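You operate a simulated robot arm through the tools that you are given. There is no shell and no other tool.

Carry out the task below with a simulated robot arm. There is one attempt and no reset: what you move stays moved.

TASK
Squeeze the wet board dry on the roller tester, both ends at 22 N.
Fine: shut both latches first; set both pressure screws, then crank the table right through; no track on the board.

Only the result counts: the job must be done as asked and must still hold three seconds after the hand-in. Knocking over, shifting, dropping, spilling or breaking anything else fails it.

THE ROBOT
A 6-joint arm with a two-finger parallel gripper, fixed in place. Base frame: the origin is on the floor under the middle of its stand, x ahead of it, y to its left, z up. Lengths are in mm, angles in degrees, forces in N, time in s.
It reaches about 1347 mm from its shoulder. Its first joint turns from -166.0 to 166.0 degrees. Payload 3.91 kg.
The TCP is the grasp point between the finger pads, 30 mm short of the fingertips. In the tool frame z runs along the fingers and y along their closing line. Largest opening 110 mm; finger width 20, thickness 10; the body of the gripper, 48 by 112 mm, starts 55 mm behind the TCP.
Orientation is that of the tool frame in the base frame, as a unit quaternion [x, y, z, w]. With the fingers straight down and closing along the base's y, the tool's x points along the base's -x, its y along +y and its z along -z.

THE INTERFACE
- The arm moves only by the tool send_rows. Its argument "deltas" is a list that holds one entry, the list of rows, each a list of 7 numbers: the shift along the tool's x, y, z in mm, then the turn, a rotation vector about the tool's x, y, z in degrees, then the finger opening in mm, from 0 to 110. In form: [[[dx, dy, dz, rx, ry, rz, jaw], ...]]. A call has 1 to 20 rows; each row shifts and turns the commanded pose from where the row before left it, along the tool's axes as they then stand. Each row takes 0.2 s and may step no farther than 50 mm and 8.6 degrees from the row before; otherwise, or with a gripper value out of range, the whole call is refused. A pose out of reach is approached as far as the arm can. The call stops where the force on the tool passes 40 N (or 10 N more than at its start, if that is more) or the arm is blocked; 0.2 s more then pass. The fingers move at their own pace (about 108 mm/s each) and stop on an object; they squeeze with about 25 N. The grip force told is the motor's: it shows also when the fingers shut on nothing. Time passes only in rows, and 0.2 s behind the last, so rows that do not move let the fingers close. It gives the time, the measured TCP pose, the force on the tool (base axes), the opening and the grip force at its end, in the units of the frame above (readings bear some noise), with the torque about the TCP (base axes, N m) and any sound that the robot's microphone picked up, and new pictures: "views" is both (left out), scene, wrist or none.
- Cameras (640 x 400 px; columns grow to the right, rows downward): "scene" is fixed at [219.4, -499.6, 1619.6]; the picture's right is [0.73, -0.68, 0.00], its down [-0.38, -0.41, -0.83] and it looks along [0.56, 0.60, -0.56] (base axes); focal length 317 px, centre (320, 200). "wrist" rides on the gripper at [72, 17, -103] in the tool frame; the picture's right is [-0.23, 0.97, 0.00], its down [-0.76, -0.18, -0.62] and it looks along [-0.61, -0.14, 0.78] (tool axes); focal length 222 px, centre (320, 200). There is no depth. A picture from a camera that has moved, and an enlarged one, comes with that camera's place and axes in the base frame and with its lens.
- inspect(camera, box): a new picture of the part [left, top, right, bottom] of that camera's present view, enlarged. No time passes.
- close_job(): hands the job in; it is judged then, once.

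Nothing tells you positions but the pictures and the camera data. Unless the task says otherwise, let go and move clear before handing in.

The tools are called after "Emit:" by a JSON object that holds its "fn" and its "kwargs". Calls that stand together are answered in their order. send_rows: Moves the arm, as the interface text tells. Its arguments: {"type":"object","properties":{"deltas":{"type":"array"},"views":{"type":"string","enum":["both","scene","wrist","none"]}},"required":["deltas"]} The other tools are called the same way: inspect (camera, box) takes an enlarged picture of a part of a camera's view; close_job () hands the job in.

At the start:

```text
clock: 0.0
position: [558.9, 199.5, 1299.4]
tool_rot: [0.0, 1.0, 0.002, 0.001]
ft_force: [0.3, -0.5, -0.6]
torque: [0.02, -0.01, 0.0]
gripper_width: 110.3
grip_force: 0.0
```

scene: 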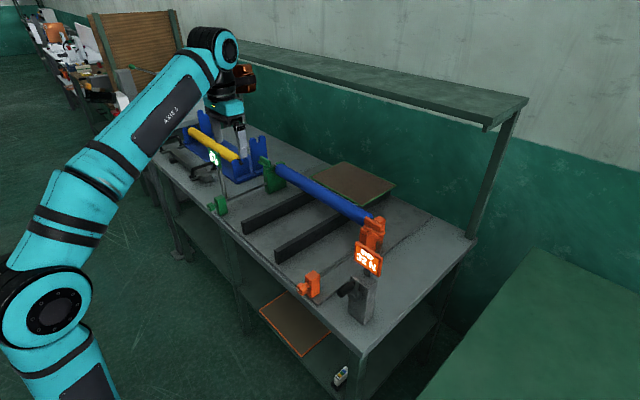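
wrist: 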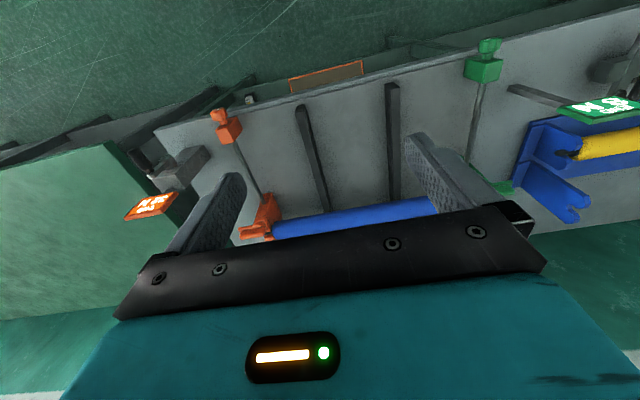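

I see a bench with a roller tester: a blue roller, orange and green end fittings with displays, a yellow roller in a blue cradle, and a board behind. I will look closely at the parts before moving.

Emit:
{"fn": "inspect", "kwargs": {"camera": "scene", "box": [180, 100, 340, 200]}}

Emit:
{"fn": "inspect", "kwargs": {"camera": "scene", "box": [280, 180, 440, 280]}}

Emit:
{"fn": "inspect", "kwargs": {"camera": "scene", "box": [240, 240, 400, 340]}}

Emit:
{"fn": "inspect", "kwargs": {"camera": "scene", "box": [150, 120, 310, 220]}}

Emit:
{"fn": "inspect", "kwargs": {"camera": "scene", "box": [250, 290, 410, 390]}}

Emit:
{"fn": "inspect", "kwargs": {"camera": "wrist", "box": [100, 80, 340, 250]}}

Emit:
{"fn": "inspect", "kwargs": {"camera": "wrist", "box": [400, 20, 640, 250]}}

```text
4.00 times, centred on (260, 150) of scene
camera zoom: at [219.4, -499.6, 1619.6], right [0.73, -0.68, 0.0], down [-0.38, -0.41, -0.83], along [0.56, 0.6, -0.56], focal length 1268 px, centre (560, 400)
```

zoom: 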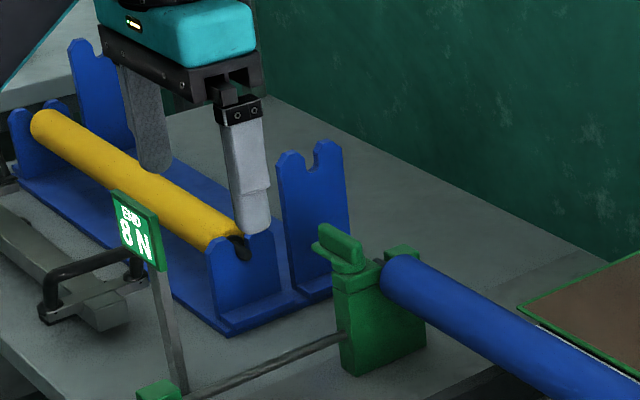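

```text
4.00 times, centred on (360, 230) of scene
camera zoom: at [219.4, -499.6, 1619.6], right [0.73, -0.68, 0.0], down [-0.38, -0.41, -0.83], along [0.56, 0.6, -0.56], focal length 1268 px, centre (160, 80)
```

zoom: 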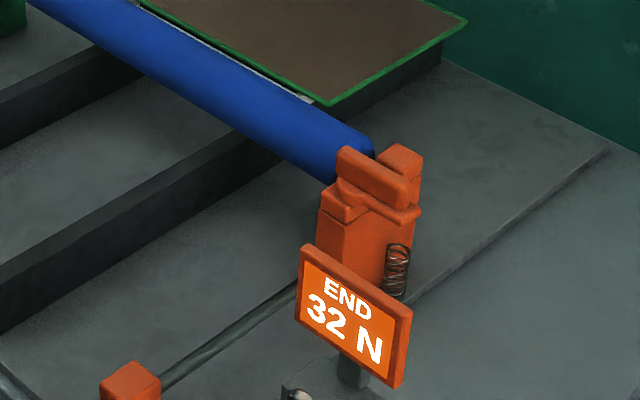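

```text
4.00 times, centred on (320, 290) of scene
camera zoom: at [219.4, -499.6, 1619.6], right [0.73, -0.68, 0.0], down [-0.38, -0.41, -0.83], along [0.56, 0.6, -0.56], focal length 1268 px, centre (320, -160)
```

zoom: 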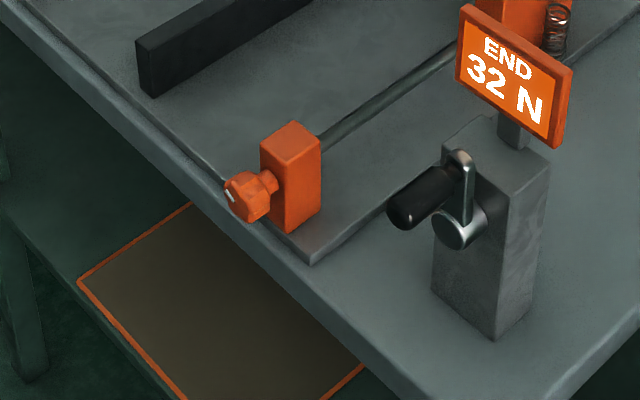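

```text
4.00 times, centred on (230, 170) of scene
camera zoom: at [219.4, -499.6, 1619.6], right [0.73, -0.68, 0.0], down [-0.38, -0.41, -0.83], along [0.56, 0.6, -0.56], focal length 1268 px, centre (680, 320)
```

zoom: 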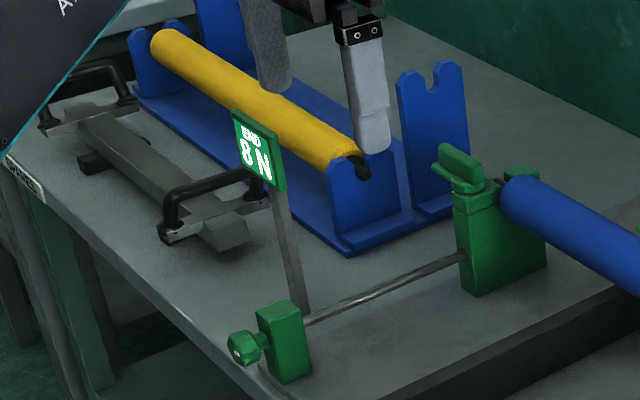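

```text
4.00 times, centred on (330, 340) of scene
camera zoom: at [219.4, -499.6, 1619.6], right [0.73, -0.68, 0.0], down [-0.38, -0.41, -0.83], along [0.56, 0.6, -0.56], focal length 1268 px, centre (280, -360)
```

zoom: 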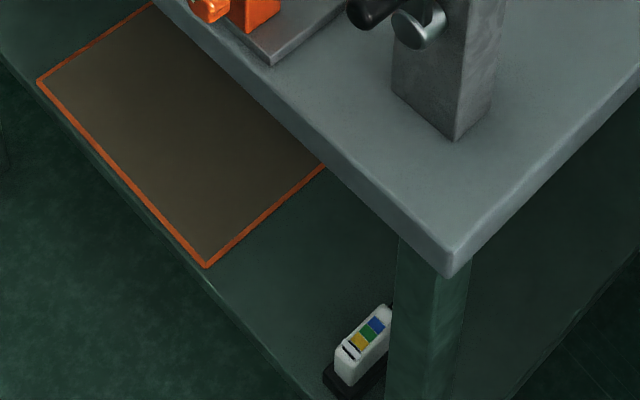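

```text
2.35 times, centred on (220, 165) of wrist
camera zoom: at [485.9, 216.2, 1401.9], right [0.23, 0.97, 0.0], down [0.76, -0.18, 0.62], along [0.61, -0.14, -0.78], focal length 523 px, centre (555, 282)
```

zoom: 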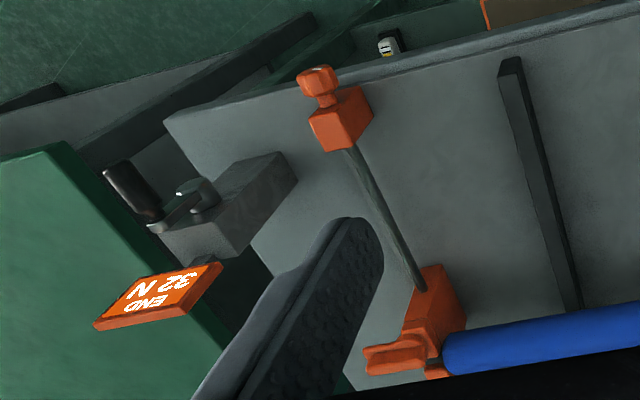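

```text
1.74 times, centred on (520, 135) of wrist
camera zoom: at [485.9, 216.2, 1401.9], right [0.23, 0.97, 0.0], down [0.76, -0.18, 0.62], along [0.61, -0.14, -0.78], focal length 386 px, centre (-28, 313)
```

zoom: 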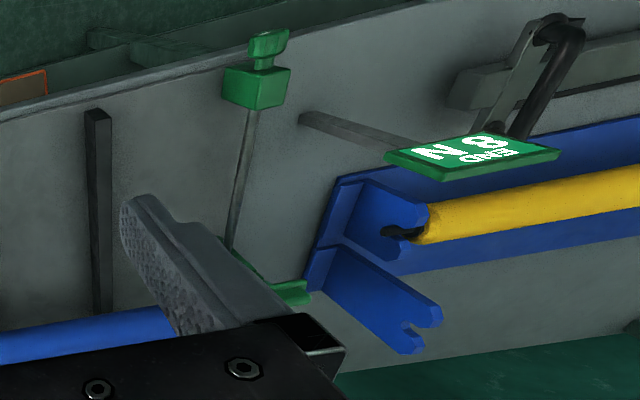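

The tester has a blue roller between green and orange end posts, each with a T-handle latch, a front knob and a force display (green 8 N, orange 32 N). I will zoom in on the small labelled object on the shelf, the latches and the boards.

Emit:
{"fn": "inspect", "kwargs": {"camera": "scene", "box": [325, 360, 357, 390]}}

Emit:
{"fn": "inspect", "kwargs": {"camera": "scene", "box": [340, 200, 400, 240]}}

Emit:
{"fn": "inspect", "kwargs": {"camera": "scene", "box": [250, 145, 310, 195]}}

Emit:
{"fn": "inspect", "kwargs": {"camera": "scene", "box": [280, 150, 400, 220]}}

Emit:
{"fn": "inspect", "kwargs": {"camera": "scene", "box": [150, 130, 230, 180]}}

Emit:
{"fn": "inspect", "kwargs": {"camera": "scene", "box": [20, 10, 180, 110]}}

Emit:
{"fn": "inspect", "kwargs": {"camera": "wrist", "box": [220, 50, 420, 250]}}

Emit:
{"fn": "inspect", "kwargs": {"camera": "scene", "box": [200, 190, 320, 270]}}

```text
13.33 times, centred on (341, 375) of scene
camera zoom: at [219.4, -499.6, 1619.6], right [0.73, -0.68, 0.0], down [-0.38, -0.41, -0.83], along [0.56, 0.6, -0.56], focal length 4225 px, centre (40, -2133)
```

zoom: 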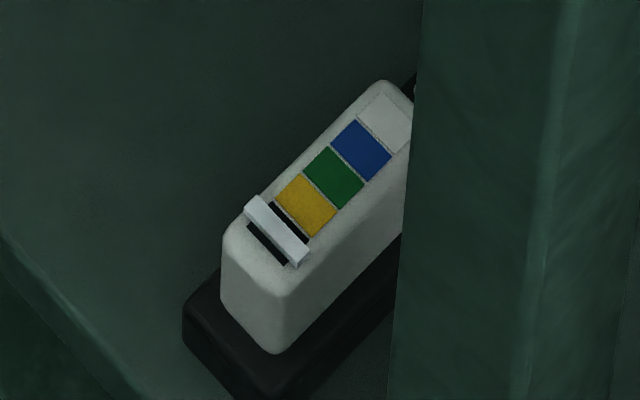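

```text
10.00 times, centred on (370, 220) of scene
camera zoom: at [219.4, -499.6, 1619.6], right [0.73, -0.68, 0.0], down [-0.38, -0.41, -0.83], along [0.56, 0.6, -0.56], focal length 3169 px, centre (-180, 0)
```

zoom: 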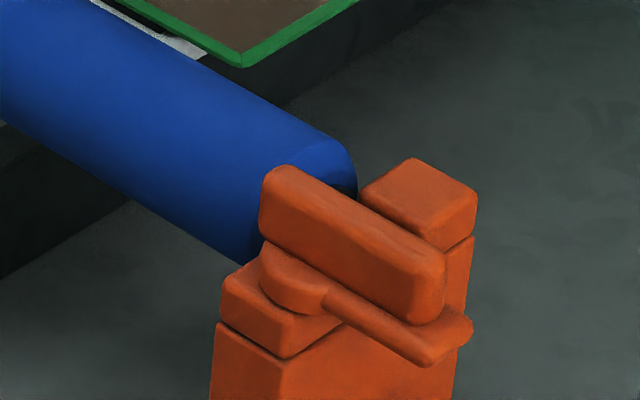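

```text
8.00 times, centred on (280, 170) of scene
camera zoom: at [219.4, -499.6, 1619.6], right [0.73, -0.68, 0.0], down [-0.38, -0.41, -0.83], along [0.56, 0.6, -0.56], focal length 2535 px, centre (640, 440)
```

zoom: 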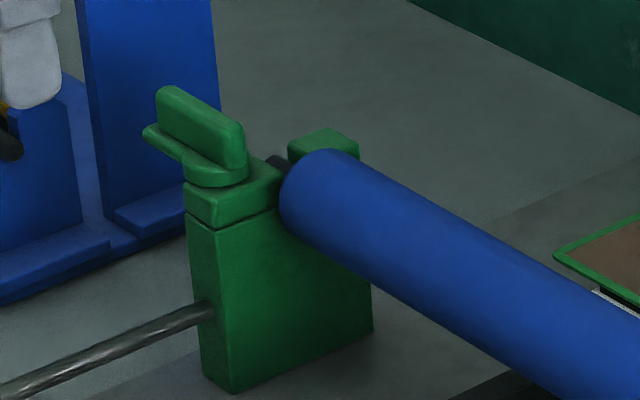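

```text
5.33 times, centred on (340, 185) of scene
camera zoom: at [219.4, -499.6, 1619.6], right [0.73, -0.68, 0.0], down [-0.38, -0.41, -0.83], along [0.56, 0.6, -0.56], focal length 1690 px, centre (213, 280)
```

zoom: 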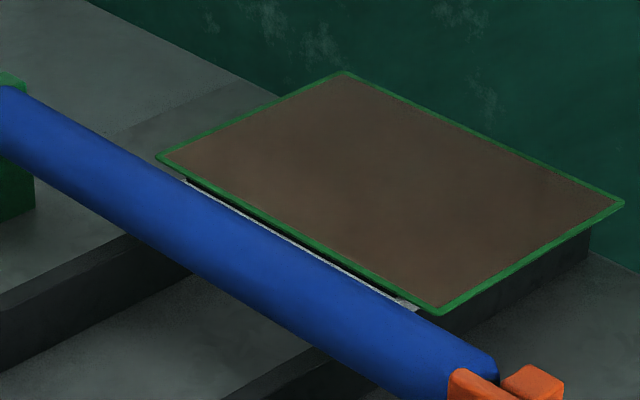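

```text
8.00 times, centred on (190, 155) of scene
camera zoom: at [219.4, -499.6, 1619.6], right [0.73, -0.68, 0.0], down [-0.38, -0.41, -0.83], along [0.56, 0.6, -0.56], focal length 2535 px, centre (1360, 560)
```

zoom: 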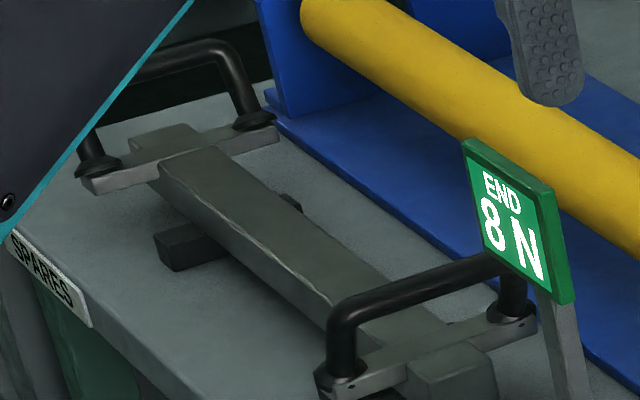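

```text
4.00 times, centred on (100, 60) of scene
camera zoom: at [219.4, -499.6, 1619.6], right [0.73, -0.68, 0.0], down [-0.38, -0.41, -0.83], along [0.56, 0.6, -0.56], focal length 1268 px, centre (1200, 760)
```

zoom: 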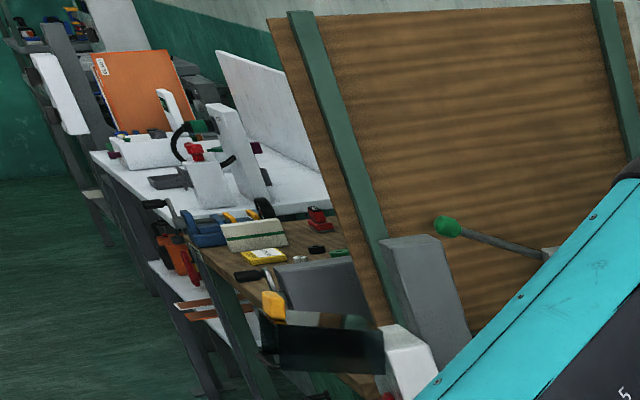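

```text
2.00 times, centred on (320, 150) of wrist
camera zoom: at [485.9, 216.2, 1401.9], right [0.23, 0.97, 0.0], down [0.76, -0.18, 0.62], along [0.61, -0.14, -0.78], focal length 444 px, centre (320, 300)
```

zoom: 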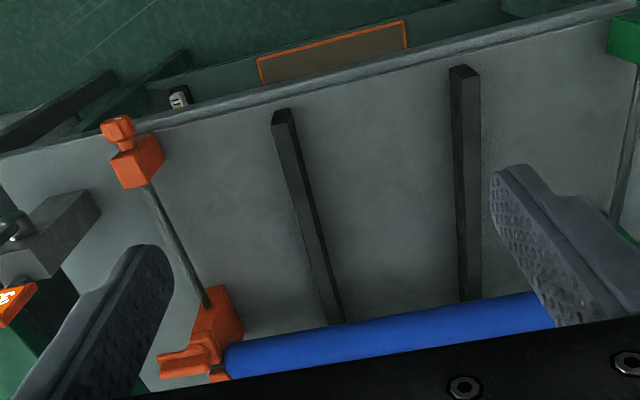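

```text
5.00 times, centred on (260, 230) of scene
camera zoom: at [219.4, -499.6, 1619.6], right [0.73, -0.68, 0.0], down [-0.38, -0.41, -0.83], along [0.56, 0.6, -0.56], focal length 1584 px, centre (620, 50)
```

zoom: 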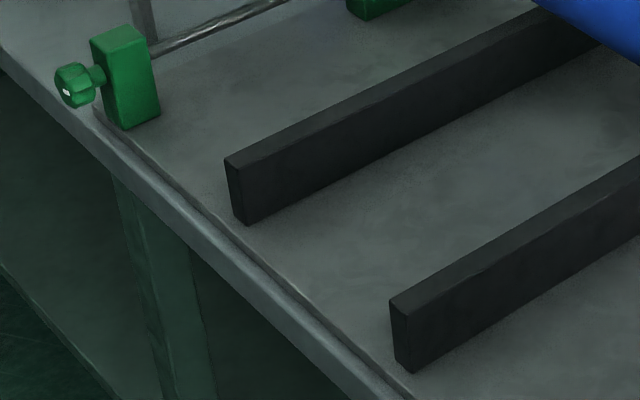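

The knobs work out near x 587 (orange y -31, green y 497, z about 920), and the latches near x 870, z 1000. The crank handle is near (609, -165, 1015). I'll move the wrist camera high above the orange end for a closer look, keeping well above everything.

Emit:
{"fn": "send_rows", "kwargs": {"deltas": [[[-20, -36, 0, 0, 0, 0, 110], [-20, -36, 0, 0, 0, 0, 110], [-20, -36, 0, 0, 0, 0, 110], [-20, -36, 0, 0, 0, 0, 110], [-20, -36, 0, 0, 0, 0, 110], [-20, -36, 0, 0, 0, 0, 110]]], "views": "both"}}

```text
clock: 1.4
position: [678.5, -15.9, 1291.2]
tool_rot: [0.0, 1.0, 0.001, 0.003]
ft_force: [-0.9, 0.7, 0.7]
torque: [-0.04, -0.09, -0.01]
gripper_width: 110.0
grip_force: 0.1
out of reach, approached as far as the arm can: row 5, 6
camera wrist: at [605.3, 1.7, 1393.2], right [0.23, 0.97, 0.0], down [0.76, -0.18, 0.63], along [0.61, -0.14, -0.78], focal length 222 px, centre (320, 200)
```

scene: 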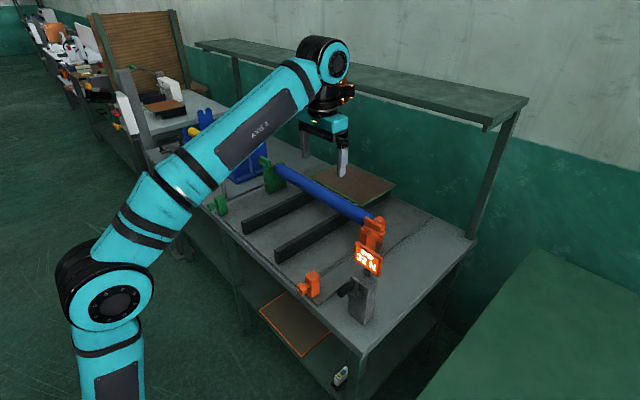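
wrist: 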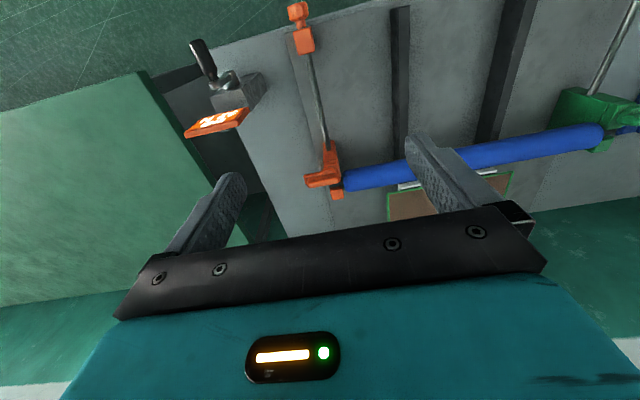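

The camera now looks down on the orange end, with the fingers left and right of the view. I'll enlarge the orange latch, knob and crank to read their shapes and triangulate positions.

Emit:
{"fn": "inspect", "kwargs": {"camera": "wrist", "box": [280, 120, 440, 220]}}

Emit:
{"fn": "inspect", "kwargs": {"camera": "wrist", "box": [180, 0, 340, 100]}}

Emit:
{"fn": "inspect", "kwargs": {"camera": "wrist", "box": [520, 60, 640, 160]}}

Emit:
{"fn": "inspect", "kwargs": {"camera": "wrist", "box": [300, 140, 380, 210]}}

Emit:
{"fn": "inspect", "kwargs": {"camera": "scene", "box": [190, 110, 290, 210]}}

```text
4.00 times, centred on (360, 170) of wrist
camera zoom: at [605.3, 1.7, 1393.2], right [0.23, 0.97, 0.0], down [0.76, -0.18, 0.63], along [0.61, -0.14, -0.78], focal length 888 px, centre (160, 320)
```

zoom: 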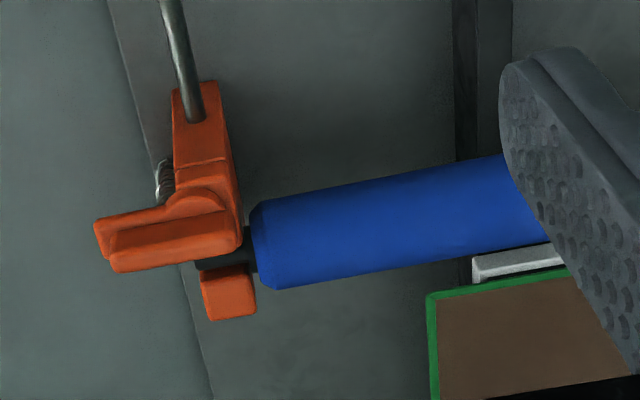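

```text
4.00 times, centred on (260, 50) of wrist
camera zoom: at [605.3, 1.7, 1393.2], right [0.23, 0.97, 0.0], down [0.76, -0.18, 0.63], along [0.61, -0.14, -0.78], focal length 888 px, centre (560, 800)
```

zoom: 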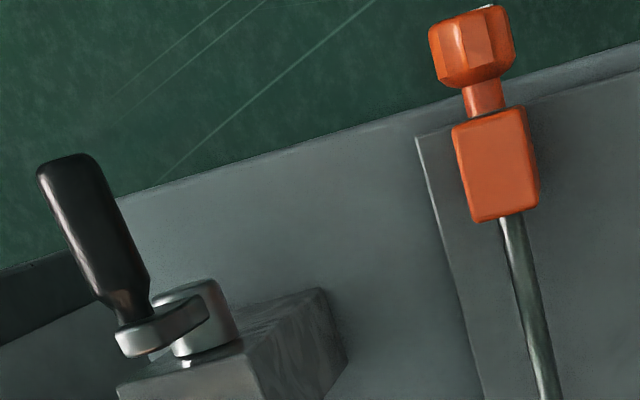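

```text
4.00 times, centred on (580, 110) of wrist
camera zoom: at [605.3, 1.7, 1393.2], right [0.23, 0.97, 0.0], down [0.76, -0.18, 0.63], along [0.61, -0.14, -0.78], focal length 888 px, centre (-720, 560)
```

zoom: 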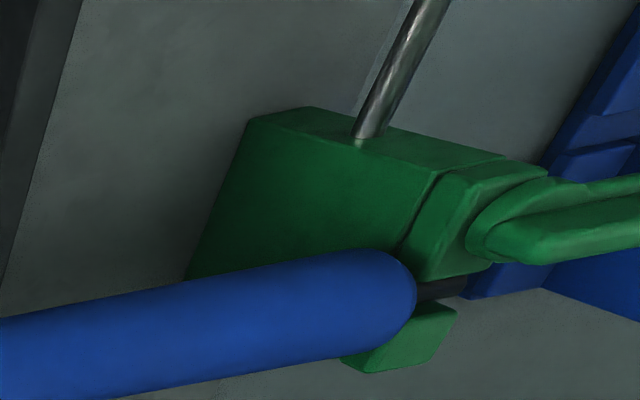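

```text
5.71 times, centred on (340, 175) of wrist
camera zoom: at [605.3, 1.7, 1393.2], right [0.23, 0.97, 0.0], down [0.76, -0.18, 0.63], along [0.61, -0.14, -0.78], focal length 1269 px, centre (206, 343)
```

zoom: 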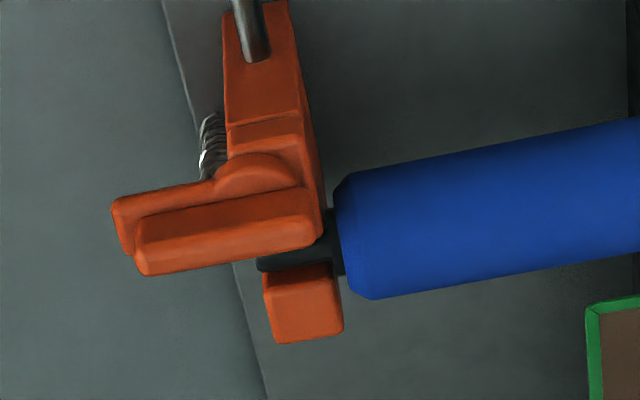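

```text
4.00 times, centred on (240, 160) of scene
camera zoom: at [219.4, -499.6, 1619.6], right [0.73, -0.68, 0.0], down [-0.38, -0.41, -0.83], along [0.56, 0.6, -0.56], focal length 1268 px, centre (640, 360)
```

zoom: 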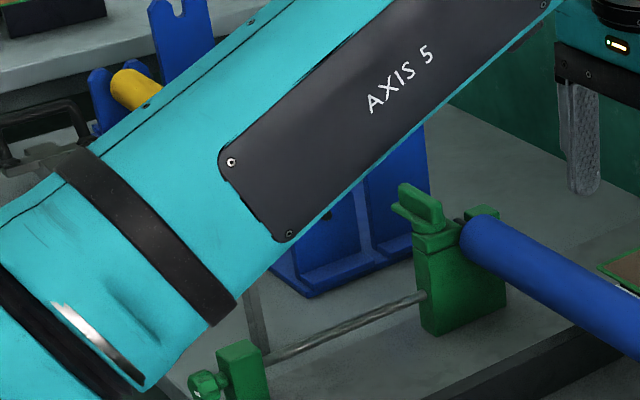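

The orange latch pivot is near (857, -33, 990), with its handle bar pointing outward (-y) from y about -17 to -80. I'll turn the gripper 90° about its axis while lowering, so that the fingers close across the bar.

Emit:
{"fn": "send_rows", "kwargs": {"deltas": [[[0, 0, 10, 0, 0, 8.182, 110], [0, 0, 10, 0, 0, 8.182, 110], [0, 0, 10, 0, 0, 8.182, 110], [0, 0, 10, 0, 0, 8.182, 110], [0, 0, 10, 0, 0, 8.182, 110], [0, 0, 10, 0, 0, 8.182, 110], [0, 0, 10, 0, 0, 8.182, 110], [0, 0, 10, 0, 0, 8.182, 110], [0, 0, 10, 0, 0, 8.182, 110], [0, 0, 10, 0, 0, 8.182, 110], [0, 0, 10, 0, 0, 8.18, 110]]], "views": "both"}}

```text
clock: 3.8
position: [675.8, -17.7, 1182.1]
tool_rot: [0.707, 0.707, 0.001, 0.0]
ft_force: [1.2, 1.0, -0.4]
torque: [0.01, -0.01, -0.03]
gripper_width: 110.0
grip_force: 0.1
camera wrist: at [693.6, 54.7, 1285.2], right [0.97, -0.23, 0.0], down [-0.18, -0.76, 0.62], along [-0.14, -0.61, -0.78], focal length 222 px, centre (320, 200)
```

scene: 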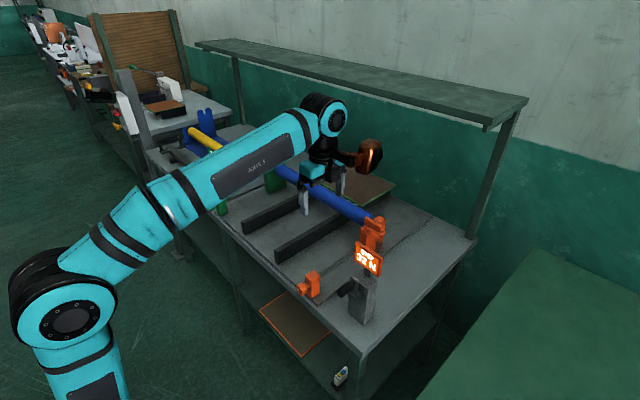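
wrist: 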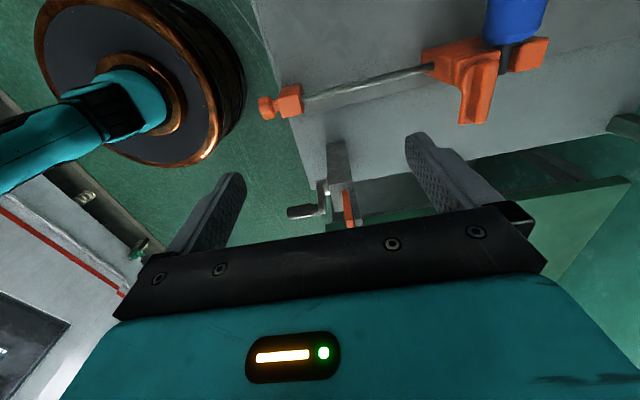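

The gripper is now turned, with the closing line along base x. I'll enlarge the latch and crank from this new viewpoint to pin down their positions.

Emit:
{"fn": "inspect", "kwargs": {"camera": "wrist", "box": [400, 20, 560, 140]}}

Emit:
{"fn": "inspect", "kwargs": {"camera": "wrist", "box": [250, 70, 410, 230]}}

Emit:
{"fn": "inspect", "kwargs": {"camera": "scene", "box": [340, 200, 400, 240]}}

```text
3.33 times, centred on (480, 80) of wrist
camera zoom: at [693.6, 54.7, 1285.2], right [0.97, -0.23, 0.0], down [-0.18, -0.76, 0.62], along [-0.14, -0.61, -0.78], focal length 740 px, centre (-213, 600)
```

zoom: 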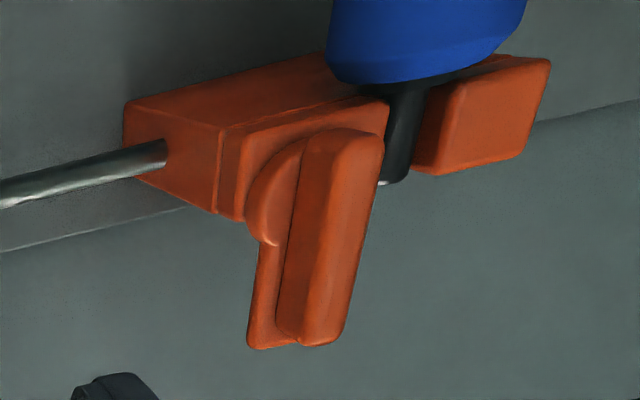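

```text
2.50 times, centred on (330, 150) of wrist
camera zoom: at [693.6, 54.7, 1285.2], right [0.97, -0.23, 0.0], down [-0.18, -0.76, 0.62], along [-0.14, -0.61, -0.78], focal length 555 px, centre (295, 325)
```

zoom: 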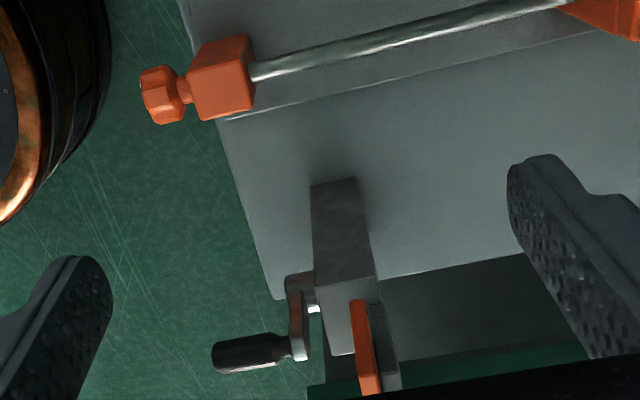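

```text
10.00 times, centred on (370, 220) of scene
camera zoom: at [219.4, -499.6, 1619.6], right [0.73, -0.68, 0.0], down [-0.38, -0.41, -0.83], along [0.56, 0.6, -0.56], focal length 3169 px, centre (-180, 0)
```

zoom: 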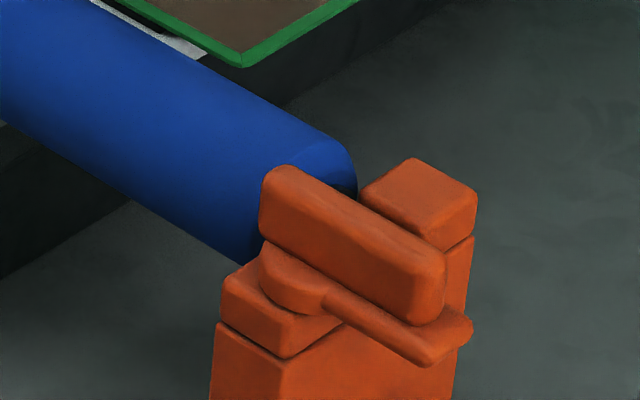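

From two views, the orange latch bar runs along y from -17 to -83 at x about 861, with its top at z about 1009. I'll move above the pivot, narrow the fingers and check the view again before going down.

Emit:
{"fn": "send_rows", "kwargs": {"deltas": [[[-3, 37, 12, 0, 0, 0, 60], [-3, 37, 12, 0, 0, 0, 60], [-3, 37, 12, 0, 0, 0, 60], [-3, 37, 12, 0, 0, 0, 60], [-4, 37, 14, 0, 0, 0, 60], [0, 0, 20, 0, 0, 0, 60]]], "views": "both"}}

```text
clock: 5.2
position: [862.4, -30.5, 1102.1]
tool_rot: [0.708, 0.706, 0.002, -0.001]
ft_force: [0.2, 0.0, 0.6]
torque: [-0.01, -0.01, 0.02]
gripper_width: 60.0
grip_force: 0.0
camera wrist: at [879.3, 42.0, 1204.0], right [0.97, -0.23, 0.0], down [-0.18, -0.76, 0.62], along [-0.14, -0.61, -0.78], focal length 222 px, centre (320, 200)
```

scene: 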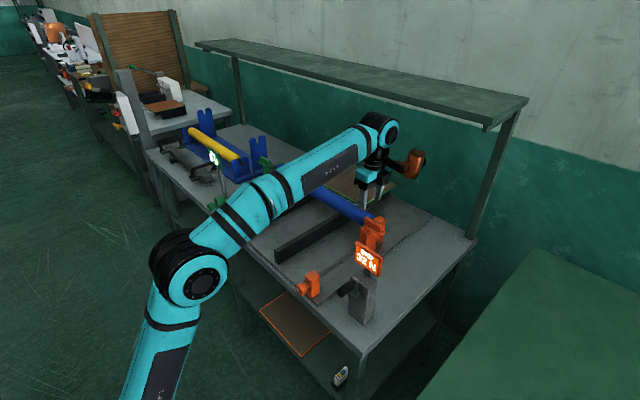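
wrist: 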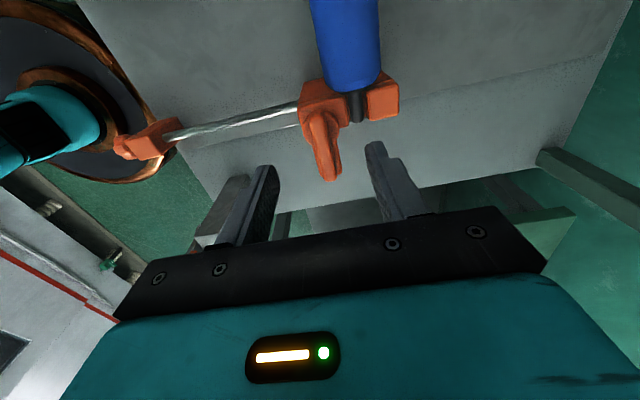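

The fingers are above the orange latch, and its bar appears between them in the wrist view. I'll enlarge it to refine the bar and pivot position.

Emit:
{"fn": "inspect", "kwargs": {"camera": "wrist", "box": [270, 60, 430, 220]}}

Emit:
{"fn": "inspect", "kwargs": {"camera": "scene", "box": [340, 150, 420, 250]}}

```text
2.50 times, centred on (350, 140) of wrist
camera zoom: at [879.3, 42.0, 1204.0], right [0.97, -0.23, 0.0], down [-0.18, -0.76, 0.62], along [-0.14, -0.61, -0.78], focal length 555 px, centre (245, 350)
```

zoom: 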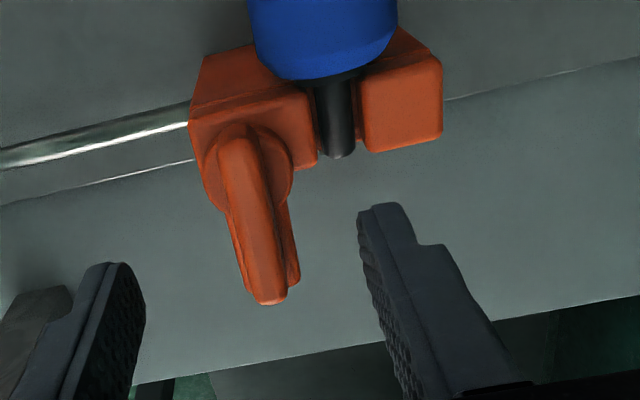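

```text
4.00 times, centred on (380, 200) of scene
camera zoom: at [219.4, -499.6, 1619.6], right [0.73, -0.68, 0.0], down [-0.38, -0.41, -0.83], along [0.56, 0.6, -0.56], focal length 1268 px, centre (80, 200)
```

zoom: 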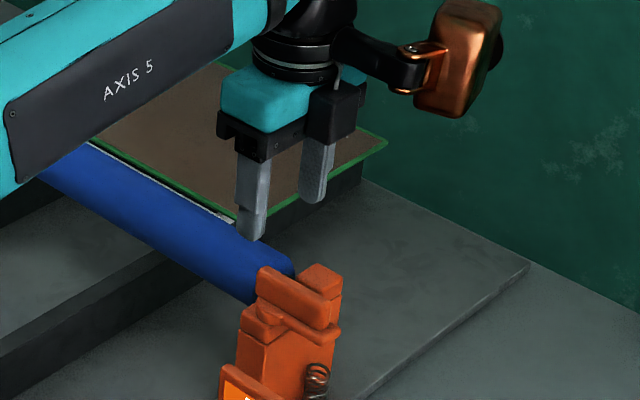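

The pivot works out at about (862, -37), with the bar 12 mm wide and its top at z about 1009. I'll lower so the fingertips straddle the bar just above its base plate, then check before gripping.

Emit:
{"fn": "send_rows", "kwargs": {"deltas": [[[-3, 0, 24, 0, 0, 0, 60], [-3, 0, 24, 0, 0, 0, 60], [0, 0, 20, 0, 0, 0, 60], [0, 0, 0, 0, 0, 0, 60]]], "views": "both"}}

Emit:
{"fn": "inspect", "kwargs": {"camera": "wrist", "box": [220, 80, 420, 220]}}

Emit:
{"fn": "inspect", "kwargs": {"camera": "scene", "box": [340, 180, 410, 240]}}

```text
clock: 6.2
position: [861.4, -36.0, 1030.2]
tool_rot: [0.708, 0.707, 0.002, 0.0]
ft_force: [-0.6, 0.4, -1.5]
torque: [0.01, -0.01, -0.02]
gripper_width: 60.1
grip_force: 0.1
camera wrist: at [879.3, 36.4, 1134.0], right [0.97, -0.23, 0.0], down [-0.18, -0.76, 0.62], along [-0.14, -0.61, -0.78], focal length 222 px, centre (320, 200)
```

scene: 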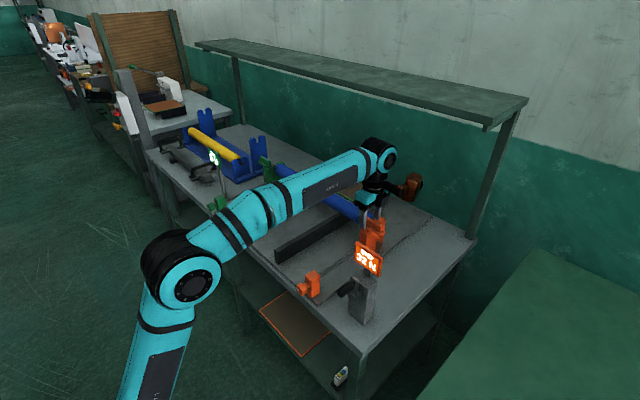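
wrist: 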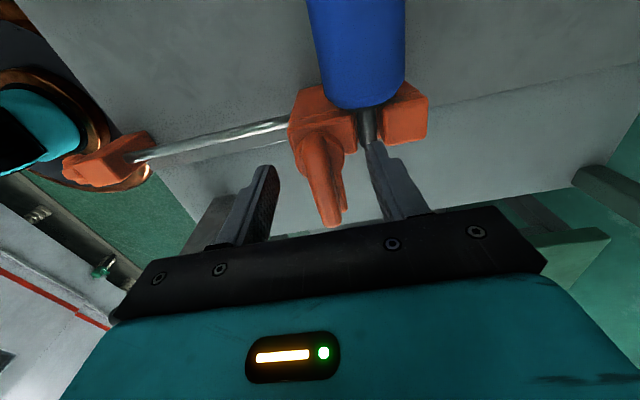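

```text
2.86 times, centred on (320, 150) of wrist
camera zoom: at [879.3, 36.4, 1134.0], right [0.97, -0.23, 0.0], down [-0.18, -0.76, 0.62], along [-0.14, -0.61, -0.78], focal length 635 px, centre (320, 343)
```

zoom: 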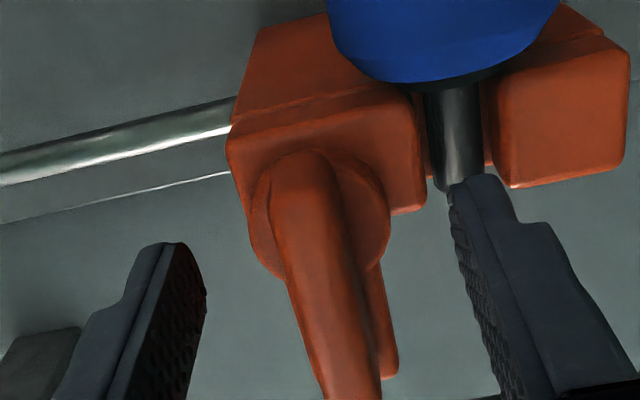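

```text
6.67 times, centred on (375, 210) of scene
camera zoom: at [219.4, -499.6, 1619.6], right [0.73, -0.68, 0.0], down [-0.38, -0.41, -0.83], along [0.56, 0.6, -0.56], focal length 2113 px, centre (-47, 133)
```

zoom: 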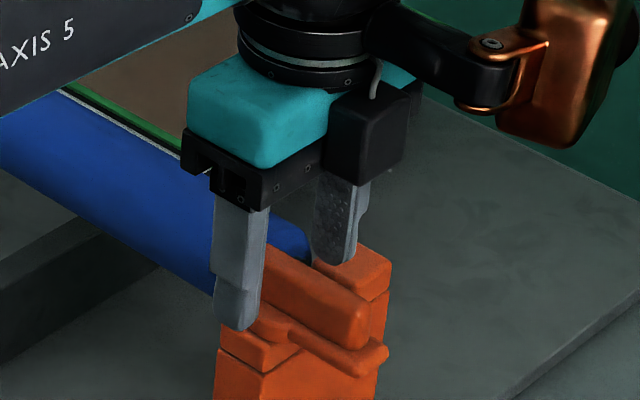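

The fingers straddle the bar with tips at z about 1000. I'll go down 5 mm more and close on the bar.

Emit:
{"fn": "send_rows", "kwargs": {"deltas": [[[0, 0, 5, 0, 0, 0, 60], [0, 0, 0, 0, 0, 0, 30], [0, 0, 0, 0, 0, 0, 14], [0, 0, 0, 0, 0, 0, 8], [0, 0, 0, 0, 0, 0, 8]]], "views": "wrist"}}

```text
clock: 7.4
position: [861.5, -37.4, 1026.5]
tool_rot: [0.707, 0.707, 0.0, -0.001]
ft_force: [-7.2, 0.6, -3.4]
torque: [-0.03, 0.26, 0.0]
gripper_width: 14.9
grip_force: 45.7
camera wrist: at [878.8, 35.4, 1129.5], right [0.97, -0.23, 0.0], down [-0.18, -0.76, 0.62], along [-0.14, -0.61, -0.78], focal length 222 px, centre (320, 200)
```

wrist: 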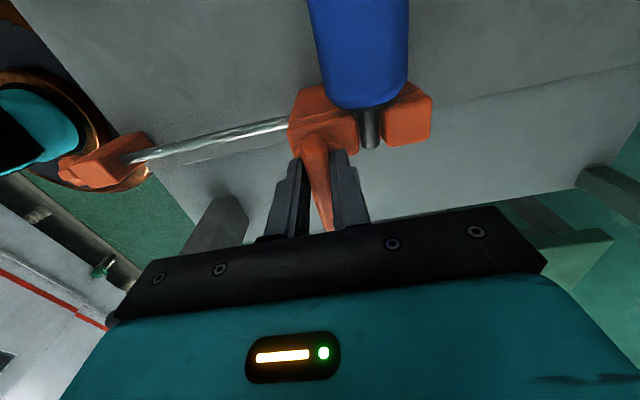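

The fingers hold the bar (14.9 mm wide) with little side force. I'll turn it counter-clockwise seen from above, toward the roller slot, a bit at a time.

Emit:
{"fn": "send_rows", "kwargs": {"deltas": [[[0, 0, 0, 0, 0, -6, 8], [0, 0, 0, 0, 0, -6, 8], [0, 0, 0, 0, 0, -6, 8], [0, 0, 0, 0, 0, -6, 8]]], "views": "both"}}

```text
clock: 8.4
position: [859.8, -37.7, 1025.6]
tool_rot: [0.559, 0.829, 0.0, -0.001]
ft_force: [-10.6, 6.7, -3.8]
torque: [-0.94, -0.58, -0.01]
gripper_width: 15.0
grip_force: 44.7
stopped in row 4: the force on the tool passed its limit at 41 N (the readings are from after the stop); the commanded pose is now the measured one
camera wrist: at [850.5, 36.3, 1129.6], right [0.99, 0.15, 0.0], down [0.12, -0.77, 0.62], along [0.09, -0.61, -0.78], focal length 222 px, centre (320, 200)
```

scene: 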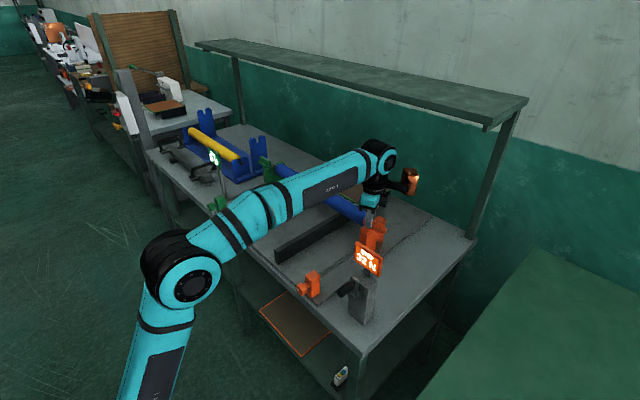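
wrist: 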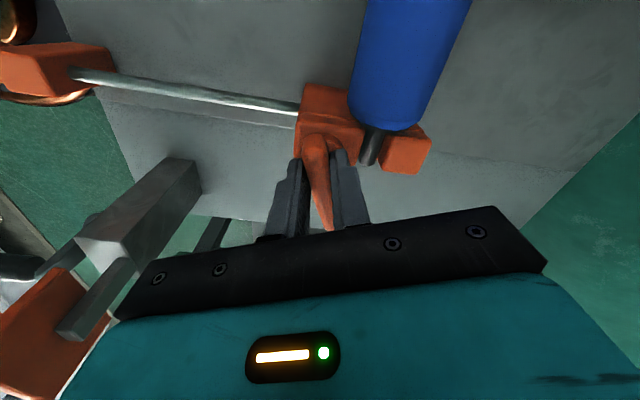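

The latch turned about 22°, then side force built up, so the turning centre is slightly off. I'll look closely to see where the pivot really is.

Emit:
{"fn": "inspect", "kwargs": {"camera": "wrist", "box": [260, 60, 460, 240]}}

Emit:
{"fn": "inspect", "kwargs": {"camera": "scene", "box": [340, 180, 410, 240]}}

```text
2.22 times, centred on (360, 150) of wrist
camera zoom: at [850.5, 36.3, 1129.6], right [0.99, 0.15, 0.0], down [0.12, -0.77, 0.62], along [0.09, -0.61, -0.78], focal length 494 px, centre (231, 311)
```

zoom: 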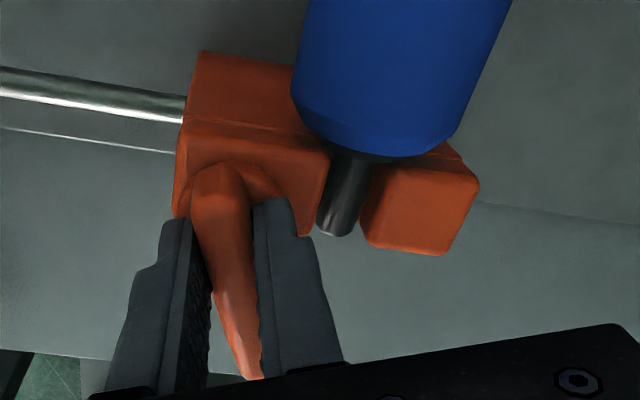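

```text
6.67 times, centred on (375, 210) of scene
camera zoom: at [219.4, -499.6, 1619.6], right [0.73, -0.68, 0.0], down [-0.38, -0.41, -0.83], along [0.56, 0.6, -0.56], focal length 2113 px, centre (-47, 133)
```

zoom: 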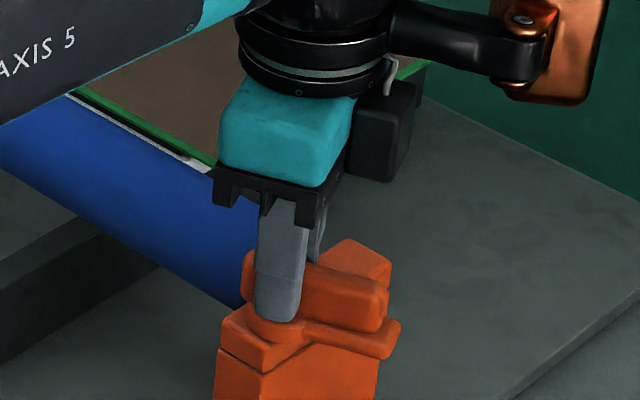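

The latch is turning the right way. I'll loosen and re-grip to release the side stress, then read the forces again.

Emit:
{"fn": "send_rows", "kwargs": {"deltas": [[[0, 0, 0, 0, 0, 0, 24], [0, 0, 0, 0, 0, 0, 24], [0, 0, 0, 0, 0, 0, 24]]], "views": "none"}}

Emit:
{"fn": "send_rows", "kwargs": {"deltas": [[[0, 0, 0, 0, 0, 0, 8], [0, 0, 0, 0, 0, 0, 8], [0, 0, 0, 0, 0, 0, 8]]], "views": "none"}}

```text
clock: 9.2
position: [862.3, -38.0, 1026.2]
tool_rot: [0.56, 0.829, 0.0, -0.002]
ft_force: [-0.6, 0.1, -0.5]
torque: [0.02, -0.02, -0.02]
gripper_width: 24.3
grip_force: 0.0
```

```text
clock: 10.0
position: [860.7, -38.3, 1025.3]
tool_rot: [0.559, 0.829, 0.001, -0.002]
ft_force: [-2.0, -1.0, -0.3]
torque: [0.09, -0.12, 0.04]
gripper_width: 14.9
grip_force: 45.2
```

Re-gripped with almost no side force. I'll keep turning in small steps.

Emit:
{"fn": "send_rows", "kwargs": {"deltas": [[[0, 0, 0, 0, 0, -5, 8], [0, 0, 0, 0, 0, -5, 8]]], "views": "none"}}

```text
clock: 10.6
position: [861.1, -39.8, 1025.9]
tool_rot: [0.484, 0.875, 0.002, -0.002]
ft_force: [11.8, 4.2, 6.9]
torque: [0.61, 0.1, -0.01]
gripper_width: 14.8
grip_force: 45.0
```

Side force suggests the true pivot lies about 6 mm inward of my grip, so I'll add a small arc to the turning.

Emit:
{"fn": "send_rows", "kwargs": {"deltas": [[[0, 1.2, 0, 0, 0, -5, 8], [0, 0.6, 0, 0, 0, -5, 8], [0, 0.6, 0, 0, 0, -5, 8]]], "views": "none"}}

```text
clock: 11.5
position: [862.3, -38.1, 1025.7]
tool_rot: [0.367, 0.93, -0.002, -0.003]
ft_force: [-33.2, -13.7, -3.5]
torque: [-0.64, -0.65, -0.02]
gripper_width: 14.9
grip_force: 44.7
stopped in row 3: the force on the tool passed its limit at 43 N (the readings are from after the stop); the commanded pose is now the measured one
```

The arc was too much; the pivot is close to my grip point after all. I'll release the stress, re-grip and turn on without the arc.

Emit:
{"fn": "send_rows", "kwargs": {"deltas": [[[0, 0, 0, 0, 0, 0, 24], [0, 0, 0, 0, 0, 0, 24], [0, -1, 0, 0, 0, 0, 8], [0, 0, 0, 0, 0, 0, 8], [0, 0, 0, 0, 0, 0, 8]]], "views": "none"}}

```text
clock: 12.7
position: [863.4, -38.9, 1025.1]
tool_rot: [0.367, 0.93, -0.001, -0.002]
ft_force: [-11.2, -19.9, 3.4]
torque: [0.6, 0.51, 0.0]
gripper_width: 14.8
grip_force: 44.7
```

Emit:
{"fn": "send_rows", "kwargs": {"deltas": [[[0, -1.2, 0, 0, 0, 0, 8], [0, 0, 0, 0, 0, 0, 8]]], "views": "none"}}

```text
clock: 13.3
position: [861.4, -38.1, 1025.8]
tool_rot: [0.366, 0.93, 0.001, -0.003]
ft_force: [6.0, -23.6, 11.1]
torque: [0.06, 0.05, 0.02]
gripper_width: 14.9
grip_force: 45.1
```

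Emit:
{"fn": "send_rows", "kwargs": {"deltas": [[[0, 0, 0, 0, 0, 0, 20], [0, 0, 0, 0, 0, 0, 20], [0, 0, 0, 0, 0, 0, 20]]], "views": "wrist"}}

Emit:
{"fn": "inspect", "kwargs": {"camera": "wrist", "box": [260, 60, 460, 240]}}

Emit:
{"fn": "inspect", "kwargs": {"camera": "scene", "box": [340, 180, 410, 240]}}

```text
clock: 14.1
position: [862.3, -37.7, 1024.6]
tool_rot: [0.366, 0.93, 0.0, -0.003]
ft_force: [0.1, 2.0, 8.0]
torque: [0.06, -0.12, 0.0]
gripper_width: 20.4
grip_force: 0.1
camera wrist: at [821.6, 24.2, 1128.7], right [0.83, 0.56, 0.0], down [0.44, -0.65, 0.62], along [0.34, -0.52, -0.78], focal length 222 px, centre (320, 200)
```

wrist: 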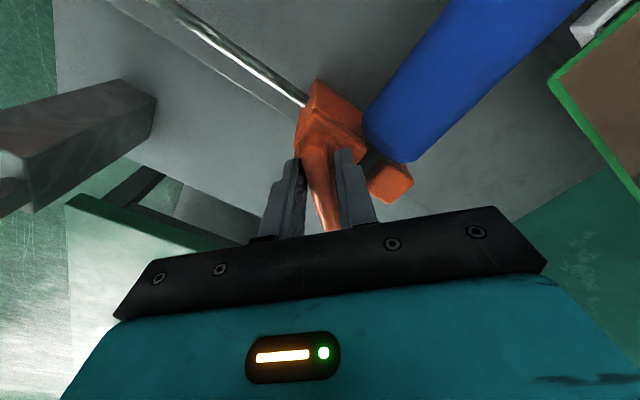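

```text
2.22 times, centred on (360, 150) of wrist
camera zoom: at [821.6, 24.2, 1128.7], right [0.83, 0.56, 0.0], down [0.44, -0.65, 0.62], along [0.34, -0.52, -0.78], focal length 494 px, centre (231, 311)
```

zoom: 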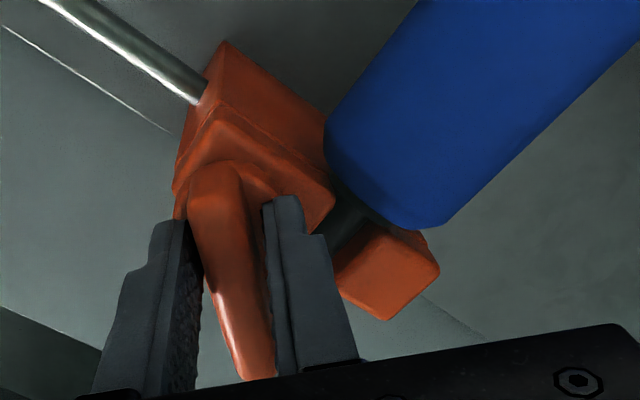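

```text
6.67 times, centred on (375, 210) of scene
camera zoom: at [219.4, -499.6, 1619.6], right [0.73, -0.68, 0.0], down [-0.38, -0.41, -0.83], along [0.56, 0.6, -0.56], focal length 2113 px, centre (-47, 133)
```

zoom: 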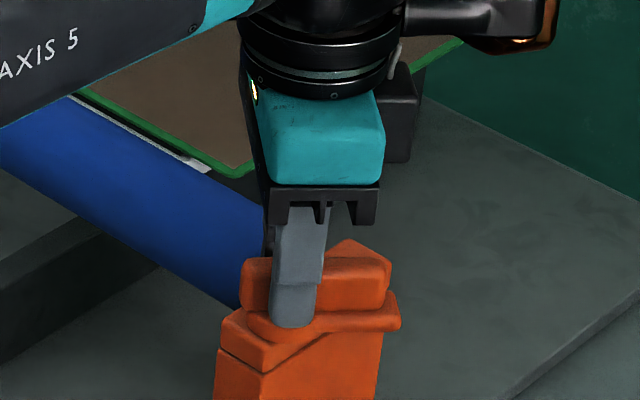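

The fingertips touch the plate below (upward force 8 N), so I'll lift 3 mm and turn with the fingers loosely caging the bar, then close to align.

Emit:
{"fn": "send_rows", "kwargs": {"deltas": [[[0, 0, -3, 0, 0, 0, 19], [0, 0, 0, 0, 0, -8, 19], [0, 0, 0, 0, 0, -8, 19], [0, 0, 0, 0, 0, -8, 19], [0, 0, 0, 0, 0, -8, 19], [0, 0, 0, 0, 0, 0, 19]]], "views": "wrist"}}

```text
clock: 15.5
position: [862.4, -38.0, 1028.1]
tool_rot: [0.096, 0.995, 0.0, -0.003]
ft_force: [0.0, 1.1, -0.7]
torque: [0.03, -0.01, -0.01]
gripper_width: 19.6
grip_force: 0.5
camera wrist: at [795.6, -8.2, 1132.4], right [0.41, 0.91, 0.0], down [0.72, -0.32, 0.62], along [0.56, -0.25, -0.79], focal length 222 px, centre (320, 200)
```

wrist: 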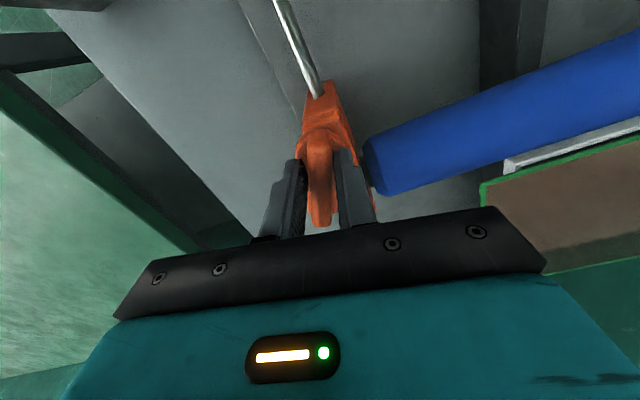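

Loose caging turns the latch without side force. I'll turn on past 90° until it comes against its stop.

Emit:
{"fn": "send_rows", "kwargs": {"deltas": [[[0, 0, 0, 0, 0, -8, 19], [0, 0, 0, 0, 0, -6, 19], [0, 0, 0, 0, 0, -5, 19], [0, 0, 0, 0, 0, 0, 19]]], "views": "both"}}

Emit:
{"fn": "inspect", "kwargs": {"camera": "wrist", "box": [240, 60, 440, 240]}}

Emit:
{"fn": "inspect", "kwargs": {"camera": "scene", "box": [340, 180, 410, 240]}}

```text
clock: 16.5
position: [863.1, -39.4, 1027.8]
tool_rot: [-0.069, 0.998, 0.001, -0.003]
ft_force: [0.3, 0.7, 0.2]
torque: [0.0, -0.04, -0.04]
gripper_width: 19.5
grip_force: 1.0
camera wrist: at [789.2, -32.1, 1131.8], right [0.09, 1.0, 0.0], down [0.78, -0.07, 0.62], along [0.62, -0.05, -0.79], focal length 222 px, centre (320, 200)
```

scene: 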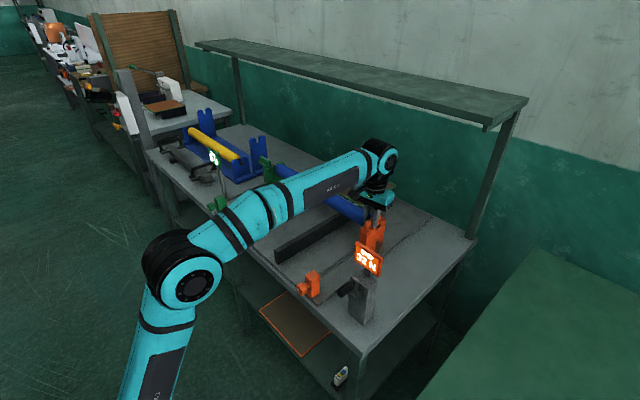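
wrist: 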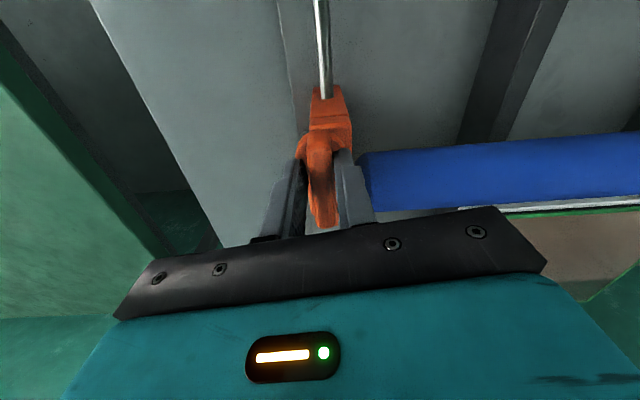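

```text
2.22 times, centred on (340, 150) of wrist
camera zoom: at [789.2, -32.1, 1131.8], right [0.09, 1.0, 0.0], down [0.78, -0.07, 0.62], along [0.62, -0.05, -0.79], focal length 494 px, centre (276, 311)
```

zoom: 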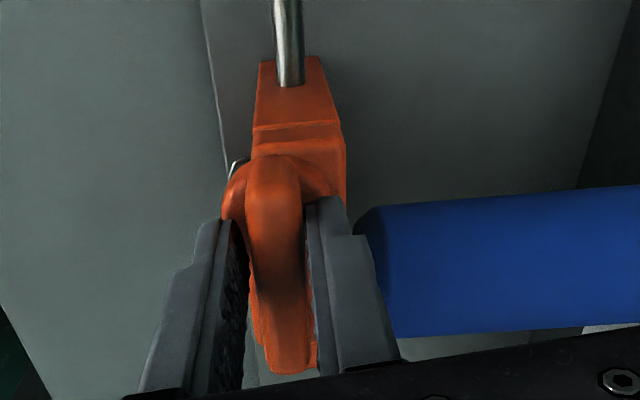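

```text
6.67 times, centred on (375, 210) of scene
camera zoom: at [219.4, -499.6, 1619.6], right [0.73, -0.68, 0.0], down [-0.38, -0.41, -0.83], along [0.56, 0.6, -0.56], focal length 2113 px, centre (-47, 133)
```

zoom: 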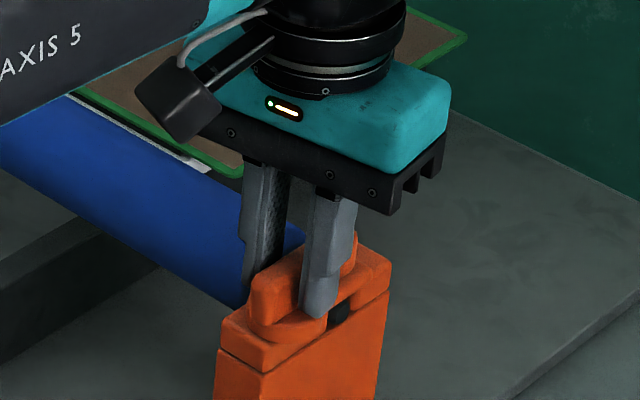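

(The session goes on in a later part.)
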